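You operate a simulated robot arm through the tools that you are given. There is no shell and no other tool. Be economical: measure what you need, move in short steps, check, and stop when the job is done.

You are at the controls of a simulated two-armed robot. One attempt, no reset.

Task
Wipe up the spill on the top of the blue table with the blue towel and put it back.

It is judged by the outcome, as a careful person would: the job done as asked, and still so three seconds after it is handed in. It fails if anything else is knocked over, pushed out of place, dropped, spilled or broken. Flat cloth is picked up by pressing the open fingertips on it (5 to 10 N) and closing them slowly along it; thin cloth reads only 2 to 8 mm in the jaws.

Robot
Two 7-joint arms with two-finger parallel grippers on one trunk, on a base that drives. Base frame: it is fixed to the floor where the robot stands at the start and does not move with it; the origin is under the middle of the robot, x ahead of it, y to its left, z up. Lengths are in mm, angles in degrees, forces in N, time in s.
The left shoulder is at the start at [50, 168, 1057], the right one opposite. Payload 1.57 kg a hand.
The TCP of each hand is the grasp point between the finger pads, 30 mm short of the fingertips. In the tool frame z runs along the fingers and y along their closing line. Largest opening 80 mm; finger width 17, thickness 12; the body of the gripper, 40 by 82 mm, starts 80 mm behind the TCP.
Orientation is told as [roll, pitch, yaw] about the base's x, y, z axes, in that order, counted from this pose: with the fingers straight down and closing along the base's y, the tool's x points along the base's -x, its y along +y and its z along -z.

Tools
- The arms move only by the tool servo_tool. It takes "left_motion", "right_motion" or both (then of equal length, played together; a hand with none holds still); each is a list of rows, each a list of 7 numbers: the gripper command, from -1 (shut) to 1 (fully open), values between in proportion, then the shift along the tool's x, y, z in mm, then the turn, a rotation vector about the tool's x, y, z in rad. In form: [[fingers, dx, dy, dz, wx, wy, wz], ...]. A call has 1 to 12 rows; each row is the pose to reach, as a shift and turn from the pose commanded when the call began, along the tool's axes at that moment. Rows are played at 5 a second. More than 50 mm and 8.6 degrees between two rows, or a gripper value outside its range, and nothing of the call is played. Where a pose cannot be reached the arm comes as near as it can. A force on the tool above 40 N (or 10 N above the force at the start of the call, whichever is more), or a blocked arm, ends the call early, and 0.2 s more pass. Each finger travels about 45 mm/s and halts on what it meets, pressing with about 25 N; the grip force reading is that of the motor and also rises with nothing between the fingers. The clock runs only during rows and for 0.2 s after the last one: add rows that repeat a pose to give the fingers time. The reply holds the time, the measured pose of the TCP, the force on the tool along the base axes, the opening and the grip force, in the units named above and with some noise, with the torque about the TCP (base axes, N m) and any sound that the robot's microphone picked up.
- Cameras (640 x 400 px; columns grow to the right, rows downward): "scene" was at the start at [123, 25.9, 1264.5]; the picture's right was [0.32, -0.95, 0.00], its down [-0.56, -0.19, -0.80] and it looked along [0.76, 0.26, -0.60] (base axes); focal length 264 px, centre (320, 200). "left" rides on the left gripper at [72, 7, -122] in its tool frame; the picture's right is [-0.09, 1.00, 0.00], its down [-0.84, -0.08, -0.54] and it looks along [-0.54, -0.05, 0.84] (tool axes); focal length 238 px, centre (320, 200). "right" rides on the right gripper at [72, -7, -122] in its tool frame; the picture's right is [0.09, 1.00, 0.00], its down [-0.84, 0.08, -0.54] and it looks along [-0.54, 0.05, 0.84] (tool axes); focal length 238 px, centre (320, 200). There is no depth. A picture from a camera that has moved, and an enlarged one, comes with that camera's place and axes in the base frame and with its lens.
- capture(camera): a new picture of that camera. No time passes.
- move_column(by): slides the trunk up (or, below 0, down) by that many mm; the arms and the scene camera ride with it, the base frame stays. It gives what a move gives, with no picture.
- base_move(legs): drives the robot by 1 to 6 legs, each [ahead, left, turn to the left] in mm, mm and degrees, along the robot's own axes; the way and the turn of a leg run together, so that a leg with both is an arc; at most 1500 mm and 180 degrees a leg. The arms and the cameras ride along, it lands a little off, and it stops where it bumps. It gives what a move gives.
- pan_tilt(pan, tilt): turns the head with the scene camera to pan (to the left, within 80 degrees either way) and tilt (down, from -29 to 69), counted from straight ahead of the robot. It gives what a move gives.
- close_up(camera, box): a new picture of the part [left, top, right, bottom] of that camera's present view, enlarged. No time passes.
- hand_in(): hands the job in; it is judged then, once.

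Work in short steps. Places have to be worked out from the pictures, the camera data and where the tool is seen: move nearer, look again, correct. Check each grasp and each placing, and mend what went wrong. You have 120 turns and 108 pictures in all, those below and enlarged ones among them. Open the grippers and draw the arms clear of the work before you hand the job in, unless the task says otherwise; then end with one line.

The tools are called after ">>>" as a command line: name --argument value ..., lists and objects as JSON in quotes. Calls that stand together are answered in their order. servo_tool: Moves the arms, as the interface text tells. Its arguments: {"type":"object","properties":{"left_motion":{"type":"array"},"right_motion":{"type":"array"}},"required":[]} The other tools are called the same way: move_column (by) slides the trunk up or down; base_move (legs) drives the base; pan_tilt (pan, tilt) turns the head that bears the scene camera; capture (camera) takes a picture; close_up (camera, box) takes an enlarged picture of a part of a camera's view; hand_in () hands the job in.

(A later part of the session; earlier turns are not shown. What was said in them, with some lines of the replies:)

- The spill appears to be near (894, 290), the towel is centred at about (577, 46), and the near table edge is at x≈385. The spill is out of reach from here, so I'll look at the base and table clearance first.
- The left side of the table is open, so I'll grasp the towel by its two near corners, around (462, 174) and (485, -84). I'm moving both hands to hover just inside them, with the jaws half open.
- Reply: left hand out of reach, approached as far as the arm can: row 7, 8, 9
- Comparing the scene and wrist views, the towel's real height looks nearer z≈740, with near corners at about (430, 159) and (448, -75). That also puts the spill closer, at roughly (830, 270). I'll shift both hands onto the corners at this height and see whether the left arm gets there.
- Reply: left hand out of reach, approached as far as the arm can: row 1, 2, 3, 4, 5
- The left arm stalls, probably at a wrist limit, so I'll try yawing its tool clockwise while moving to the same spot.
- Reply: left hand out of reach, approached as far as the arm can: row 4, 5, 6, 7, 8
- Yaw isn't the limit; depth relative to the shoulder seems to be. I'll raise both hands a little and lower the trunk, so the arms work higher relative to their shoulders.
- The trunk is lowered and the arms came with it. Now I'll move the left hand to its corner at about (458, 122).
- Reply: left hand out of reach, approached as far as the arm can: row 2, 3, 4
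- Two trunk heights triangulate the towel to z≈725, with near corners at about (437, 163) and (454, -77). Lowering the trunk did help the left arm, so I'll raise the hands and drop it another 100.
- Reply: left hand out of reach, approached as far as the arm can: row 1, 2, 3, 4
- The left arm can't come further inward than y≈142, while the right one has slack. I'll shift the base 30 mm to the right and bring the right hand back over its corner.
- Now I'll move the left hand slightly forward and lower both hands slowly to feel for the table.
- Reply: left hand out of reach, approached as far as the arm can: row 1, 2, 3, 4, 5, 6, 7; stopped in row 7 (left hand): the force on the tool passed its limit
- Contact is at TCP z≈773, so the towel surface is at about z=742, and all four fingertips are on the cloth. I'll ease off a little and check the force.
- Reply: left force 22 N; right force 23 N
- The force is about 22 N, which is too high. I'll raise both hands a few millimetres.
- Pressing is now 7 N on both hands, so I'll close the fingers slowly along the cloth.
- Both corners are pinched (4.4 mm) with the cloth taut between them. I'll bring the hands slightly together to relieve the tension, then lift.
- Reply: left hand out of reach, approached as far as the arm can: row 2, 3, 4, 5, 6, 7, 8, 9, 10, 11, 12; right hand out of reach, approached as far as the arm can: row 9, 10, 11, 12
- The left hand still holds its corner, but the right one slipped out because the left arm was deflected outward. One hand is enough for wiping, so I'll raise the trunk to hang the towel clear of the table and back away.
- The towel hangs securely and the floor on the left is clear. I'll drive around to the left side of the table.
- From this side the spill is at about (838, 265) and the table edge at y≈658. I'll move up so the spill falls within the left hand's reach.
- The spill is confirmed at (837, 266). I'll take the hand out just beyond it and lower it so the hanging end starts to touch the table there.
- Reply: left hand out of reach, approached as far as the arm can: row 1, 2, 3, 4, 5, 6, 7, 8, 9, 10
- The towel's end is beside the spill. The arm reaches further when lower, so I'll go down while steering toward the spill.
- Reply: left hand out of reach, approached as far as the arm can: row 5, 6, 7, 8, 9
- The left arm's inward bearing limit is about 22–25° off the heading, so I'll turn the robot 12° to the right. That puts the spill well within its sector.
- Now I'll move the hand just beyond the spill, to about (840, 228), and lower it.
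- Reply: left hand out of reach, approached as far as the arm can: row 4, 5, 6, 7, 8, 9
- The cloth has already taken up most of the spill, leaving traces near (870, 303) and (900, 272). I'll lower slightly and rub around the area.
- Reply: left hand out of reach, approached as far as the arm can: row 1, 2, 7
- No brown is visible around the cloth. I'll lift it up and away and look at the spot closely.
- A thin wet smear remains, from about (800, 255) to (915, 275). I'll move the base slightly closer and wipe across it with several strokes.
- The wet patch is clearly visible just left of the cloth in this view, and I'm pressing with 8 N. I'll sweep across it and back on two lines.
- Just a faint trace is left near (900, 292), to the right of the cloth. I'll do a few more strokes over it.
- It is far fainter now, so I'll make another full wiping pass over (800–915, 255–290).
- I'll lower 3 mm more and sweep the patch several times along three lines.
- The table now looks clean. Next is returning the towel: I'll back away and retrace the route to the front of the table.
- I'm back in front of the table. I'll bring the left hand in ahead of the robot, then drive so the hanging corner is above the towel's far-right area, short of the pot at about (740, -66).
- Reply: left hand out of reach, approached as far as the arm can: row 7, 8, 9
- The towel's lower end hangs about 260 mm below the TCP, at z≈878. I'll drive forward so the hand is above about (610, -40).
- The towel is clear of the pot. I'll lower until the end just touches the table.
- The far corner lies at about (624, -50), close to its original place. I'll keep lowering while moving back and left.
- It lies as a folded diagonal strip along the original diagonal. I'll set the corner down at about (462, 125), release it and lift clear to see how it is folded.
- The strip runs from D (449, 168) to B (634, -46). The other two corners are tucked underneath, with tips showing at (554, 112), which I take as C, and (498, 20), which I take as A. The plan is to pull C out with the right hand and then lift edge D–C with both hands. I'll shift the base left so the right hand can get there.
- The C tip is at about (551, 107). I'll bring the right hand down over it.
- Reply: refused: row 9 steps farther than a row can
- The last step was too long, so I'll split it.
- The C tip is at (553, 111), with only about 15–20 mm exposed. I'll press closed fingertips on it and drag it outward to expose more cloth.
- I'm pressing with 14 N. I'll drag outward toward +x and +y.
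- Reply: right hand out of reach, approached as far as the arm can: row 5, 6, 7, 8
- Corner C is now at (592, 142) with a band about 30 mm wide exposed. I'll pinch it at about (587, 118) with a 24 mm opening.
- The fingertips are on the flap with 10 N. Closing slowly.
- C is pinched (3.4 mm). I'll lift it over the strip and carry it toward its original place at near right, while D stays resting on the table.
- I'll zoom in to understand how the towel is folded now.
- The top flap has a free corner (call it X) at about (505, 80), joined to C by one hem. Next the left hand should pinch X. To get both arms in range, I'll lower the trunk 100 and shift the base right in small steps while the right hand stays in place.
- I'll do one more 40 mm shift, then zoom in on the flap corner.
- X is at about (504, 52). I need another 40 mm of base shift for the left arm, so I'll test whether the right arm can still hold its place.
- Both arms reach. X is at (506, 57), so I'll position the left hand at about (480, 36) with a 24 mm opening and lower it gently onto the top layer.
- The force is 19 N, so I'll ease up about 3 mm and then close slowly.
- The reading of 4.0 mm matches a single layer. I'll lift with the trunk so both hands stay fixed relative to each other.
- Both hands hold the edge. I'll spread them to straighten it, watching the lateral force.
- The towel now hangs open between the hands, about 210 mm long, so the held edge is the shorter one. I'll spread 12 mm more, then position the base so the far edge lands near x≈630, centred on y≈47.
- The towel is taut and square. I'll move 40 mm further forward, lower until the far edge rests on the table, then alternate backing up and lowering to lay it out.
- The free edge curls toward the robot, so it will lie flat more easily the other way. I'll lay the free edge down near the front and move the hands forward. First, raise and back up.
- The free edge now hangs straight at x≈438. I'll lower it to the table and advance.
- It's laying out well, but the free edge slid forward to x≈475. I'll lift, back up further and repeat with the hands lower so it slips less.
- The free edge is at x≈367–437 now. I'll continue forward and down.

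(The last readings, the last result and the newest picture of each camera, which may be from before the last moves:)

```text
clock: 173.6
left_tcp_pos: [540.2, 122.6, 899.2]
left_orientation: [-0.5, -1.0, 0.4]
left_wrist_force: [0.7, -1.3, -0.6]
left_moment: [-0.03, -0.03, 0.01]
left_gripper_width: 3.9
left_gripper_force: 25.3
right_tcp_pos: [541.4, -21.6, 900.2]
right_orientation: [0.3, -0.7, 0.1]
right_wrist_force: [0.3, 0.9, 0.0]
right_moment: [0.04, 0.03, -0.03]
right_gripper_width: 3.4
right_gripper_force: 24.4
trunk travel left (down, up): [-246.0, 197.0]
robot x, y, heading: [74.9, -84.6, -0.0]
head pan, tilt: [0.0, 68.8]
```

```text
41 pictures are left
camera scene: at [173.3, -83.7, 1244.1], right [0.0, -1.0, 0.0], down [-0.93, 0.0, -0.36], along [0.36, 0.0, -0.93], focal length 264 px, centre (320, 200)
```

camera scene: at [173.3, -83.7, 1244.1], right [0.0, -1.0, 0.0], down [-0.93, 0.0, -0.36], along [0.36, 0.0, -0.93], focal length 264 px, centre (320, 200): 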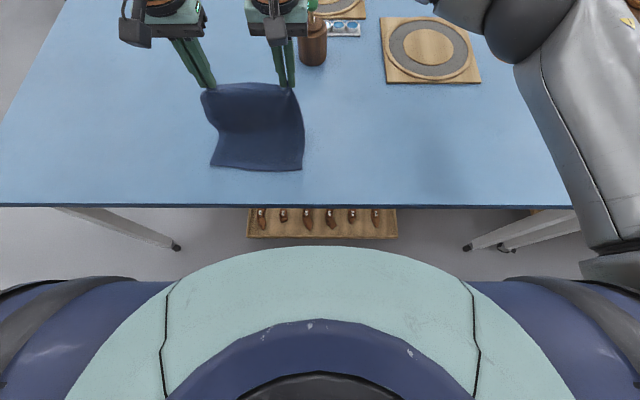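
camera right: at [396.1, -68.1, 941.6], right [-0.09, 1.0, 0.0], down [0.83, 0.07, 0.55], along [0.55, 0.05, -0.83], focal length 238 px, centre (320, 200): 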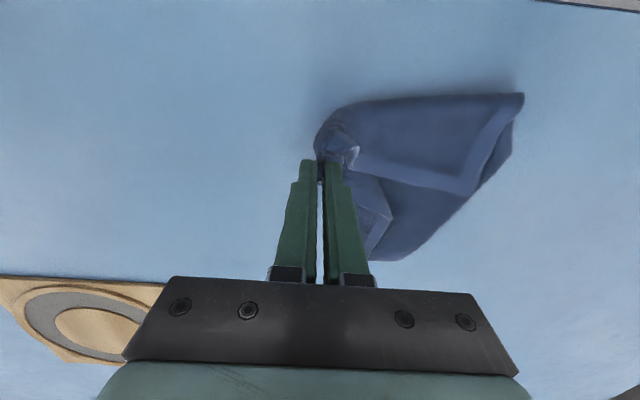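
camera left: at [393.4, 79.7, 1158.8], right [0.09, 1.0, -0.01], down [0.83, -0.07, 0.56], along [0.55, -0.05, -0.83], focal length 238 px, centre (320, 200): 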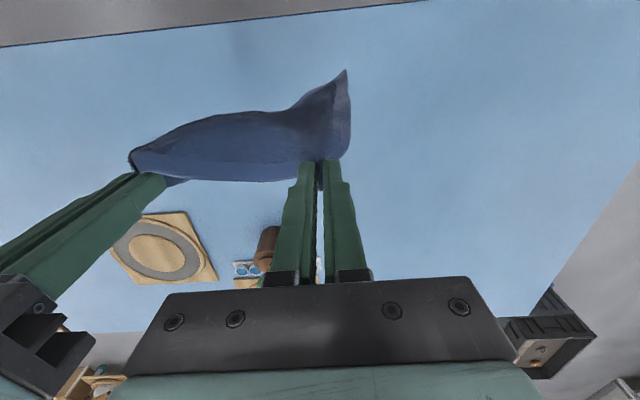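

The free edge is now straight at x≈440, y from -49 to 148, which is very good. I'll finish laying: lower and advance to about x=630.

>>> move_column --by -45

>>> base_move --legs '[[42, 0, 0]]'

>>> move_column --by -45

>>> base_move --legs '[[30, 0, 0]]'

>>> move_column --by -25

>>> base_move --legs '[[18, 0, 0]]'

>>> capture --camera "scene"

>>> capture --camera "left"

```text
clock: 174.5
left_tcp_pos: [540.3, 124.2, 855.6]
left_orientation: [-0.6, -0.9, 0.4]
left_wrist_force: [-0.1, -1.7, 0.8]
left_moment: [-0.03, 0.02, 0.0]
left_gripper_width: 3.8
left_gripper_force: 24.4
right_tcp_pos: [542.7, -21.8, 855.9]
right_orientation: [0.3, -0.8, 0.1]
right_wrist_force: [0.5, 1.0, -0.5]
right_moment: [0.05, 0.03, -0.04]
right_gripper_width: 3.6
right_gripper_force: 24.5
trunk travel left (down, up): [-201.0, 242.0]
robot x, y, heading: [79.9, -80.7, 0.2]
head pan, tilt: [0.0, 68.8]
```

```text
clock: 175.4
left_tcp_pos: [582.3, 123.7, 855.1]
left_orientation: [-0.5, -0.9, 0.3]
left_wrist_force: [0.6, -1.0, 0.5]
left_moment: [-0.05, -0.01, 0.04]
left_gripper_width: 4.0
left_gripper_force: 24.6
right_tcp_pos: [584.7, -21.9, 854.7]
right_orientation: [0.3, -0.7, 0.1]
right_wrist_force: [-0.6, 1.5, -0.3]
right_moment: [0.04, 0.04, -0.03]
right_gripper_width: 3.5
right_gripper_force: 24.2
trunk travel left (down, up): [-201.0, 242.0]
robot x, y, heading: [115.3, -80.6, -0.2]
head pan, tilt: [0.0, 68.8]
```

```text
clock: 176.2
left_tcp_pos: [581.7, 123.6, 809.8]
left_orientation: [-0.4, -1.0, 0.4]
left_wrist_force: [-0.2, -1.5, 0.0]
left_moment: [-0.06, -0.02, 0.02]
left_gripper_width: 3.9
left_gripper_force: 24.4
right_tcp_pos: [583.5, -22.7, 809.8]
right_orientation: [0.2, -0.7, 0.2]
right_wrist_force: [0.2, 1.1, -0.3]
right_moment: [-0.03, 0.02, -0.02]
right_gripper_width: 3.8
right_gripper_force: 24.7
trunk travel left (down, up): [-156.0, 287.0]
robot x, y, heading: [118.0, -83.3, 0.6]
head pan, tilt: [0.0, 68.8]
```

```text
clock: 177.1
left_tcp_pos: [611.6, 124.4, 810.1]
left_orientation: [-0.5, -0.9, 0.4]
left_wrist_force: [0.1, -2.1, -0.4]
left_moment: [-0.09, -0.04, 0.0]
left_gripper_width: 3.6
left_gripper_force: 24.5
right_tcp_pos: [613.2, -21.7, 810.1]
right_orientation: [0.4, -0.7, 0.0]
right_wrist_force: [0.0, 1.3, -0.5]
right_moment: [-0.01, 0.0, -0.02]
right_gripper_width: 3.6
right_gripper_force: 24.6
trunk travel left (down, up): [-156.0, 287.0]
robot x, y, heading: [145.7, -83.2, 0.5]
head pan, tilt: [0.0, 68.8]
```

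```text
clock: 177.8
left_tcp_pos: [612.6, 123.7, 785.9]
left_orientation: [-0.5, -0.9, 0.4]
left_wrist_force: [-0.4, -1.3, -0.2]
left_moment: [-0.06, 0.02, 0.02]
left_gripper_width: 4.0
left_gripper_force: 24.9
right_tcp_pos: [612.8, -21.8, 786.2]
right_orientation: [0.4, -0.7, 0.0]
right_wrist_force: [-0.2, 2.2, -0.3]
right_moment: [0.01, 0.02, -0.03]
right_gripper_width: 3.6
right_gripper_force: 24.6
trunk travel left (down, up): [-131.0, 312.0]
robot x, y, heading: [151.7, -81.0, 0.3]
head pan, tilt: [0.0, 68.8]
```

```text
clock: 178.6
left_tcp_pos: [629.9, 123.7, 785.9]
left_orientation: [-0.5, -0.9, 0.4]
left_wrist_force: [0.4, -1.5, 0.6]
left_moment: [-0.03, 0.01, 0.0]
left_gripper_width: 3.9
left_gripper_force: 24.5
right_tcp_pos: [632.4, -22.0, 785.5]
right_orientation: [0.3, -0.6, 0.2]
right_wrist_force: [0.0, 2.3, 0.0]
right_moment: [0.03, 0.06, -0.03]
right_gripper_width: 3.7
right_gripper_force: 24.7
trunk travel left (down, up): [-131.0, 312.0]
robot x, y, heading: [162.9, -84.3, 0.4]
head pan, tilt: [0.0, 68.8]
```

```text
40 pictures are left
camera scene: at [262.8, -83.4, 1129.2], right [0.0, -1.0, 0.0], down [-0.93, 0.0, -0.36], along [0.36, 0.0, -0.93], focal length 264 px, centre (320, 200)
```

scene: 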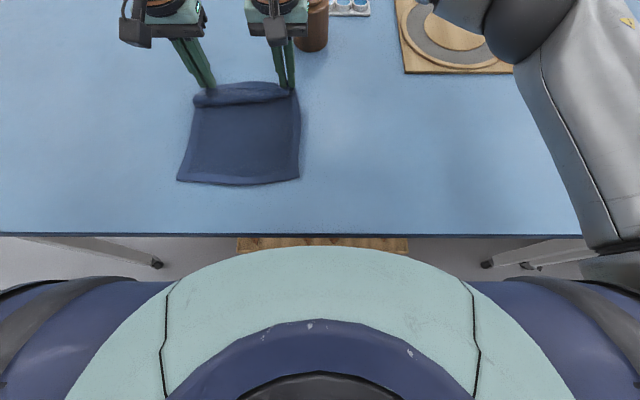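

```text
39 pictures are left
camera left: at [557.1, 131.2, 905.4], right [0.09, 1.0, -0.01], down [0.83, -0.07, 0.56], along [0.55, -0.05, -0.83], focal length 238 px, centre (320, 200)
```

left: 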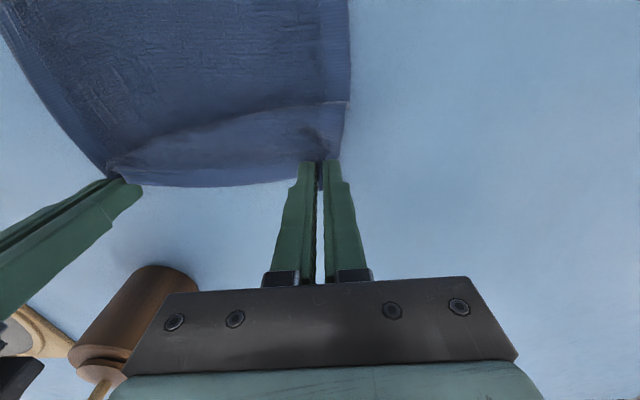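

It's laid nicely with the near edge at x≈446. I'll pull 12 mm more to smooth the bump, lower the last millimetres, ease the side tension and release.

>>> base_move --legs '[[12, 0, 0]]'

>>> servo_tool --left_motion '[[-1, 0, 0, 5, 0, 0, 0], [-1, 0, -2, 10, 0, 0, 0], [-1, 0, -2, 10, 0, 0, 0], [-0.8, 0, -2, 10, 0, 0, 0], [-0.6, 0, -2, 10, 0, 0, 0], [-0.4, 0, -2, 10, 0, 0, 0], [-0.3, 0, -2, 10, 0, 0, 0], [-0.3, 0, -2, 0, 0, 0, 0], [-0.3, 0, -2, -25, 0, 0, 0], [-0.3, 0, -2, -65, 0, 0, 0], [-0.3, 0, -2, -110, 0, 0, 0]]' --right_motion '[[-1, 0, 0, 5, 0, 0, 0], [-1, 0, 2, 10, 0, 0, 0], [-1, 0, 2, 10, 0, 0, 0], [-0.8, 0, 2, 10, 0, 0, 0], [-0.6, 0, 2, 10, 0, 0, 0], [-0.4, 0, 2, 10, 0, 0, 0], [-0.3, 0, 2, 10, 0, 0, 0], [-0.3, 0, 2, 0, 0, 0, 0], [-0.3, 0, 2, -25, 0, 0, 0], [-0.3, 0, 2, -65, 0, 0, 0], [-0.3, 0, 2, -110, 0, 0, 0]]'

>>> capture --camera "scene"

>>> capture --camera "left"

```text
clock: 179.4
left_tcp_pos: [634.1, 123.8, 784.8]
left_orientation: [-0.7, -1.1, 0.4]
left_wrist_force: [0.0, -0.6, 0.3]
left_moment: [-0.03, 0.01, 0.04]
left_gripper_width: 3.9
left_gripper_force: 24.1
right_tcp_pos: [635.8, -20.2, 785.1]
right_orientation: [0.5, -0.7, 0.0]
right_wrist_force: [0.6, 1.1, -0.6]
right_moment: [0.01, -0.01, -0.03]
right_gripper_width: 3.8
right_gripper_force: 24.7
trunk travel left (down, up): [-131.0, 312.0]
robot x, y, heading: [170.4, -77.4, 0.2]
head pan, tilt: [0.0, 68.8]
stopped in leg 1: the robot was blocked; the commanded pose is now the measured one
```

```text
clock: 181.8
left_tcp_pos: [633.4, 121.5, 897.4]
left_orientation: [-0.6, -1.0, 0.4]
left_wrist_force: [0.0, 0.0, -0.2]
left_moment: [-0.01, -0.01, 0.01]
left_gripper_width: 28.0
left_gripper_force: 0.1
right_tcp_pos: [635.1, -21.2, 896.3]
right_orientation: [0.4, -0.8, 0.2]
right_wrist_force: [-0.3, 0.6, -0.1]
right_moment: [0.01, -0.01, 0.01]
right_gripper_width: 28.0
right_gripper_force: 0.1
trunk travel left (down, up): [-131.0, 312.0]
robot x, y, heading: [171.5, -80.6, 0.4]
head pan, tilt: [0.0, 68.8]
```

```text
38 pictures are left
camera scene: at [266.2, -83.4, 1129.1], right [0.0, -1.0, 0.0], down [-0.93, 0.0, -0.36], along [0.36, 0.0, -0.93], focal length 264 px, centre (320, 200)
```

scene: 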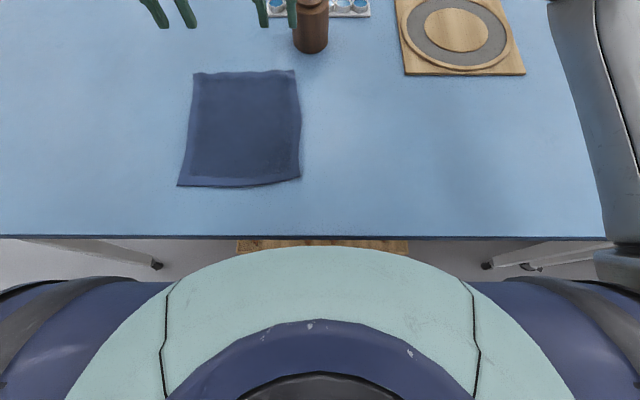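

```text
37 pictures are left
camera left: at [559.2, 129.5, 1017.5], right [0.09, 1.0, -0.01], down [0.83, -0.07, 0.56], along [0.55, -0.05, -0.83], focal length 238 px, centre (320, 200)
```

left: 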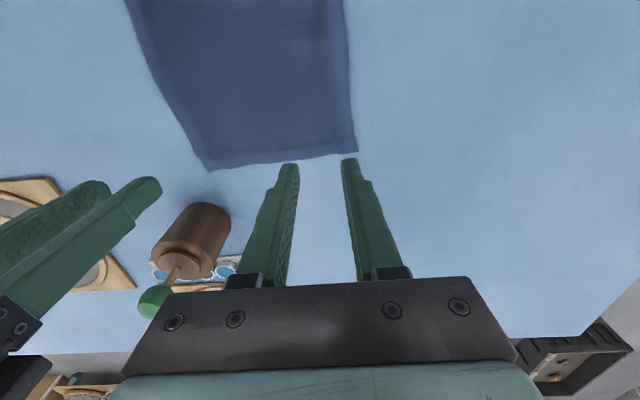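

The towel is flat, with its centre at about (563, 54) against the original (538, 47). The base only touched lightly, and the table edge hasn't moved. I'll back off and, pressing with closed fingertips, draw the towel back about 25 mm.

>>> base_move --legs '[[-160, 0, 0]]'

>>> servo_tool --left_motion '[[-0.7, 0, 0, 30, 0, 0, 0], [-1, 0, 0, 60, 0, 0, 0], [-1, 0, 0, 90, 0, 0, 0], [-1, 0, 0, 110, 0, 0, 0], [-1, 0, 0, 118, 0, 0, 0], [-1, 0, 0, 122, 0, 0, 0], [-1, 0, 0, 125, 0, 0, 0], [-1, 0, 0, 127, 0, 0, 0]]' --right_motion '[[-0.7, 0, 0, 30, 0, 0, 0], [-1, 0, 0, 60, 0, 0, 0], [-1, 0, 0, 90, 0, 0, 0], [-1, 0, 0, 110, 0, 0, 0], [-1, 0, 0, 118, 0, 0, 0], [-1, 0, 0, 122, 0, 0, 0], [-1, 0, 0, 125, 0, 0, 0], [-1, 0, 0, 127, 0, 0, 0]]'

```text
clock: 183.2
left_tcp_pos: [472.4, 121.4, 897.3]
left_orientation: [-0.5, -0.9, 0.4]
left_wrist_force: [0.2, -0.5, 0.1]
left_moment: [-0.02, 0.04, 0.01]
left_gripper_width: 28.0
left_gripper_force: 0.0
right_tcp_pos: [474.9, -21.9, 896.0]
right_orientation: [0.4, -0.7, 0.2]
right_wrist_force: [0.3, 0.1, -1.4]
right_moment: [0.02, 0.02, 0.01]
right_gripper_width: 27.8
right_gripper_force: 0.0
trunk travel left (down, up): [-131.0, 312.0]
robot x, y, heading: [11.4, -80.9, 0.4]
head pan, tilt: [0.0, 68.8]
```

```text
clock: 185.0
left_tcp_pos: [474.9, 120.4, 773.3]
left_orientation: [-0.6, -1.4, 0.5]
left_wrist_force: [-1.1, 4.3, 17.4]
left_moment: [0.11, 0.04, -0.04]
left_gripper_width: 0.1
left_gripper_force: 21.5
right_tcp_pos: [477.7, -21.5, 772.3]
right_orientation: [0.6, -0.9, 0.2]
right_wrist_force: [1.3, -0.5, 12.9]
right_moment: [0.01, 0.04, 0.03]
right_gripper_width: 0.1
right_gripper_force: 21.5
trunk travel left (down, up): [-131.0, 312.0]
robot x, y, heading: [12.2, -83.7, 0.4]
head pan, tilt: [0.0, 68.8]
```

Both hands press the cloth with 13–17 N. I'll drag it 26 mm toward the robot and lift off.

>>> servo_tool --left_motion '[[-1, 5, 0, -1, 0, 0, 0], [-1, 10, 0, -1, 0, 0, 0], [-1, 15, 0, -1, 0, 0, 0], [-1, 20, 0, -1, 0, 0, 0], [-1, 25, 0, -1, 0, 0, 0], [-1, 28, 0, -1, 0, 0, 0], [-1, 28, 0, -20, 0, 0, 0], [-1, 28, 0, -60, 0, 0, 0], [-1, 28, 0, -100, 0, 0, 0]]' --right_motion '[[-1, 5, 0, -1, 0, 0, 0], [-1, 10, 0, -1, 0, 0, 0], [-1, 15, 0, -1, 0, 0, 0], [-1, 20, 0, -1, 0, 0, 0], [-1, 25, 0, -1, 0, 0, 0], [-1, 28, 0, -1, 0, 0, 0], [-1, 28, 0, -20, 0, 0, 0], [-1, 28, 0, -60, 0, 0, 0], [-1, 28, 0, -100, 0, 0, 0]]'

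>>> capture --camera "scene"

```text
clock: 187.0
left_tcp_pos: [445.5, 121.6, 870.5]
left_orientation: [-0.6, -0.8, 0.4]
left_wrist_force: [0.5, -0.4, -0.4]
left_moment: [0.0, 0.0, 0.02]
left_gripper_width: 0.0
left_gripper_force: 21.4
right_tcp_pos: [447.2, -20.1, 869.1]
right_orientation: [0.4, -0.6, 0.2]
right_wrist_force: [-0.4, -0.1, 0.3]
right_moment: [0.01, 0.05, 0.0]
right_gripper_width: 0.3
right_gripper_force: 21.1
trunk travel left (down, up): [-131.0, 312.0]
robot x, y, heading: [10.3, -82.9, 0.3]
head pan, tilt: [0.0, 68.8]
```

```text
36 pictures are left
camera scene: at [106.8, -84.1, 1129.0], right [0.0, -1.0, 0.0], down [-0.93, 0.0, -0.36], along [0.36, 0.0, -0.93], focal length 264 px, centre (320, 200)
```

scene: 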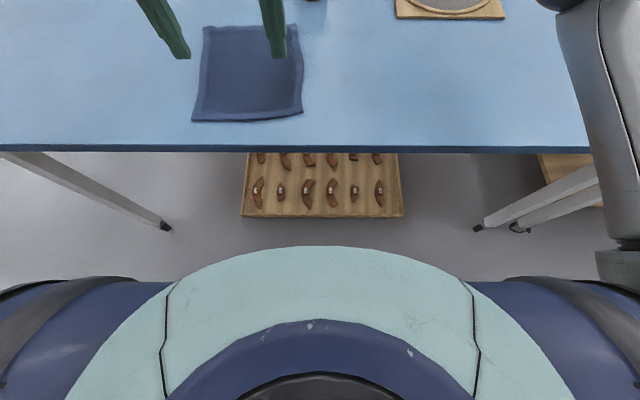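

The towel's centre is now (535, 53), essentially the original position. I'll raise the arms, open the grippers, back away and take a final look.

>>> servo_tool --left_motion '[[0, 0, 10, -40, 0, 0, 0], [1, 0, 20, -80, 0, 0, 0], [1, 0, 30, -110, 0, 0, 0], [1, 0, 30, -110, 0, 0, 0]]' --right_motion '[[0, 0, -10, -40, 0, 0, 0], [1, 0, -20, -80, 0, 0, 0], [1, 0, -30, -110, 0, 0, 0], [1, 0, -30, -110, 0, 0, 0]]'

>>> move_column --by 94

>>> base_move --legs '[[-250, 0, 0]]'

>>> pan_tilt --pan 15 --tilt 38

>>> capture --camera "scene"

>>> close_up --camera "scene" --box '[220, 90, 420, 220]'

```text
clock: 188.0
left_tcp_pos: [443.8, 150.7, 980.2]
left_orientation: [-0.5, -1.0, 0.5]
left_wrist_force: [0.3, 0.8, -0.5]
left_moment: [0.0, -0.02, 0.02]
left_gripper_width: 80.3
left_gripper_force: 0.0
right_tcp_pos: [448.2, -54.0, 980.2]
right_orientation: [0.4, -0.5, 0.2]
right_wrist_force: [0.0, 0.0, 0.1]
right_moment: [0.01, 0.0, 0.0]
right_gripper_width: 80.0
right_gripper_force: 0.1
trunk travel left (down, up): [-131.0, 312.0]
robot x, y, heading: [13.1, -82.2, 0.3]
head pan, tilt: [0.0, 68.8]
```

```text
clock: 189.3
left_tcp_pos: [443.4, 151.2, 1072.2]
left_orientation: [-0.6, -0.9, 0.3]
left_wrist_force: [-0.5, -0.6, 0.3]
left_moment: [0.02, -0.01, 0.02]
left_gripper_width: 79.9
left_gripper_force: 0.1
right_tcp_pos: [448.5, -52.4, 1072.7]
right_orientation: [0.5, -0.6, 0.2]
right_wrist_force: [0.0, 1.0, -0.2]
right_moment: [0.01, 0.01, 0.01]
right_gripper_width: 80.1
right_gripper_force: 0.1
trunk travel left (down, up): [-225.0, 218.0]
robot x, y, heading: [11.7, -77.2, 0.3]
head pan, tilt: [0.0, 68.8]
```

```text
clock: 191.1
left_tcp_pos: [194.2, 148.4, 1073.2]
left_orientation: [-0.5, -1.0, 0.2]
left_wrist_force: [0.0, 0.0, 0.7]
left_moment: [-0.03, 0.01, -0.03]
left_gripper_width: 79.8
left_gripper_force: 0.0
right_tcp_pos: [198.8, -55.5, 1073.5]
right_orientation: [0.4, -0.7, -0.1]
right_wrist_force: [-0.2, 0.9, -0.6]
right_moment: [0.0, -0.01, -0.01]
right_gripper_width: 80.1
right_gripper_force: 0.0
trunk travel left (down, up): [-225.0, 218.0]
robot x, y, heading: [-236.2, -84.5, -0.3]
head pan, tilt: [0.0, 68.8]
```

```text
clock: 192.1
left_tcp_pos: [194.4, 147.7, 1072.3]
left_orientation: [-0.5, -1.0, 0.2]
left_wrist_force: [0.4, -1.1, -0.5]
left_moment: [0.01, 0.0, -0.04]
left_gripper_width: 79.9
left_gripper_force: 0.0
right_tcp_pos: [199.4, -55.1, 1073.2]
right_orientation: [0.3, -0.6, -0.1]
right_wrist_force: [1.0, 0.4, 0.0]
right_moment: [0.01, -0.01, -0.01]
right_gripper_width: 80.0
right_gripper_force: 0.1
trunk travel left (down, up): [-225.0, 218.0]
robot x, y, heading: [-241.8, -85.8, 0.1]
head pan, tilt: [15.0, 38.0]
```

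```text
35 pictures are left
camera scene: at [-114.6, -62.7, 1262.2], right [0.26, -0.97, 0.0], down [-0.6, -0.16, -0.79], along [0.76, 0.2, -0.62], focal length 264 px, centre (320, 200)
```

scene: 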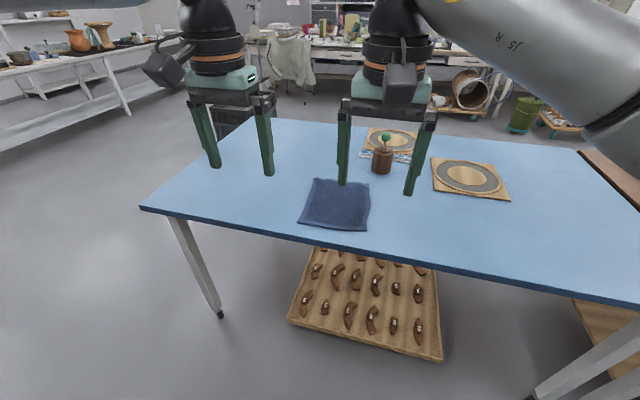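

```text
3.08 times, centred on (320, 155) of scene
camera zoom: at [-114.6, -62.7, 1262.2], right [0.26, -0.97, 0.0], down [-0.6, -0.16, -0.79], along [0.76, 0.2, -0.62], focal length 813 px, centre (320, 338)
```

zoom: 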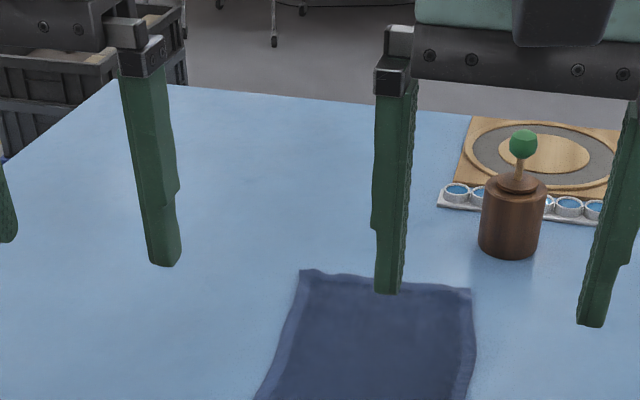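

The table looks clean, the towel lies flat in its place, nothing else has moved, and both grippers are open and clear. Handing in.

>>> hand_in

```text
The job is handed in.
```

I wiped up the spill with the blue towel and laid it flat back in its place, centred within about 1 cm of where it started; it is turned about 90° and may be face down.
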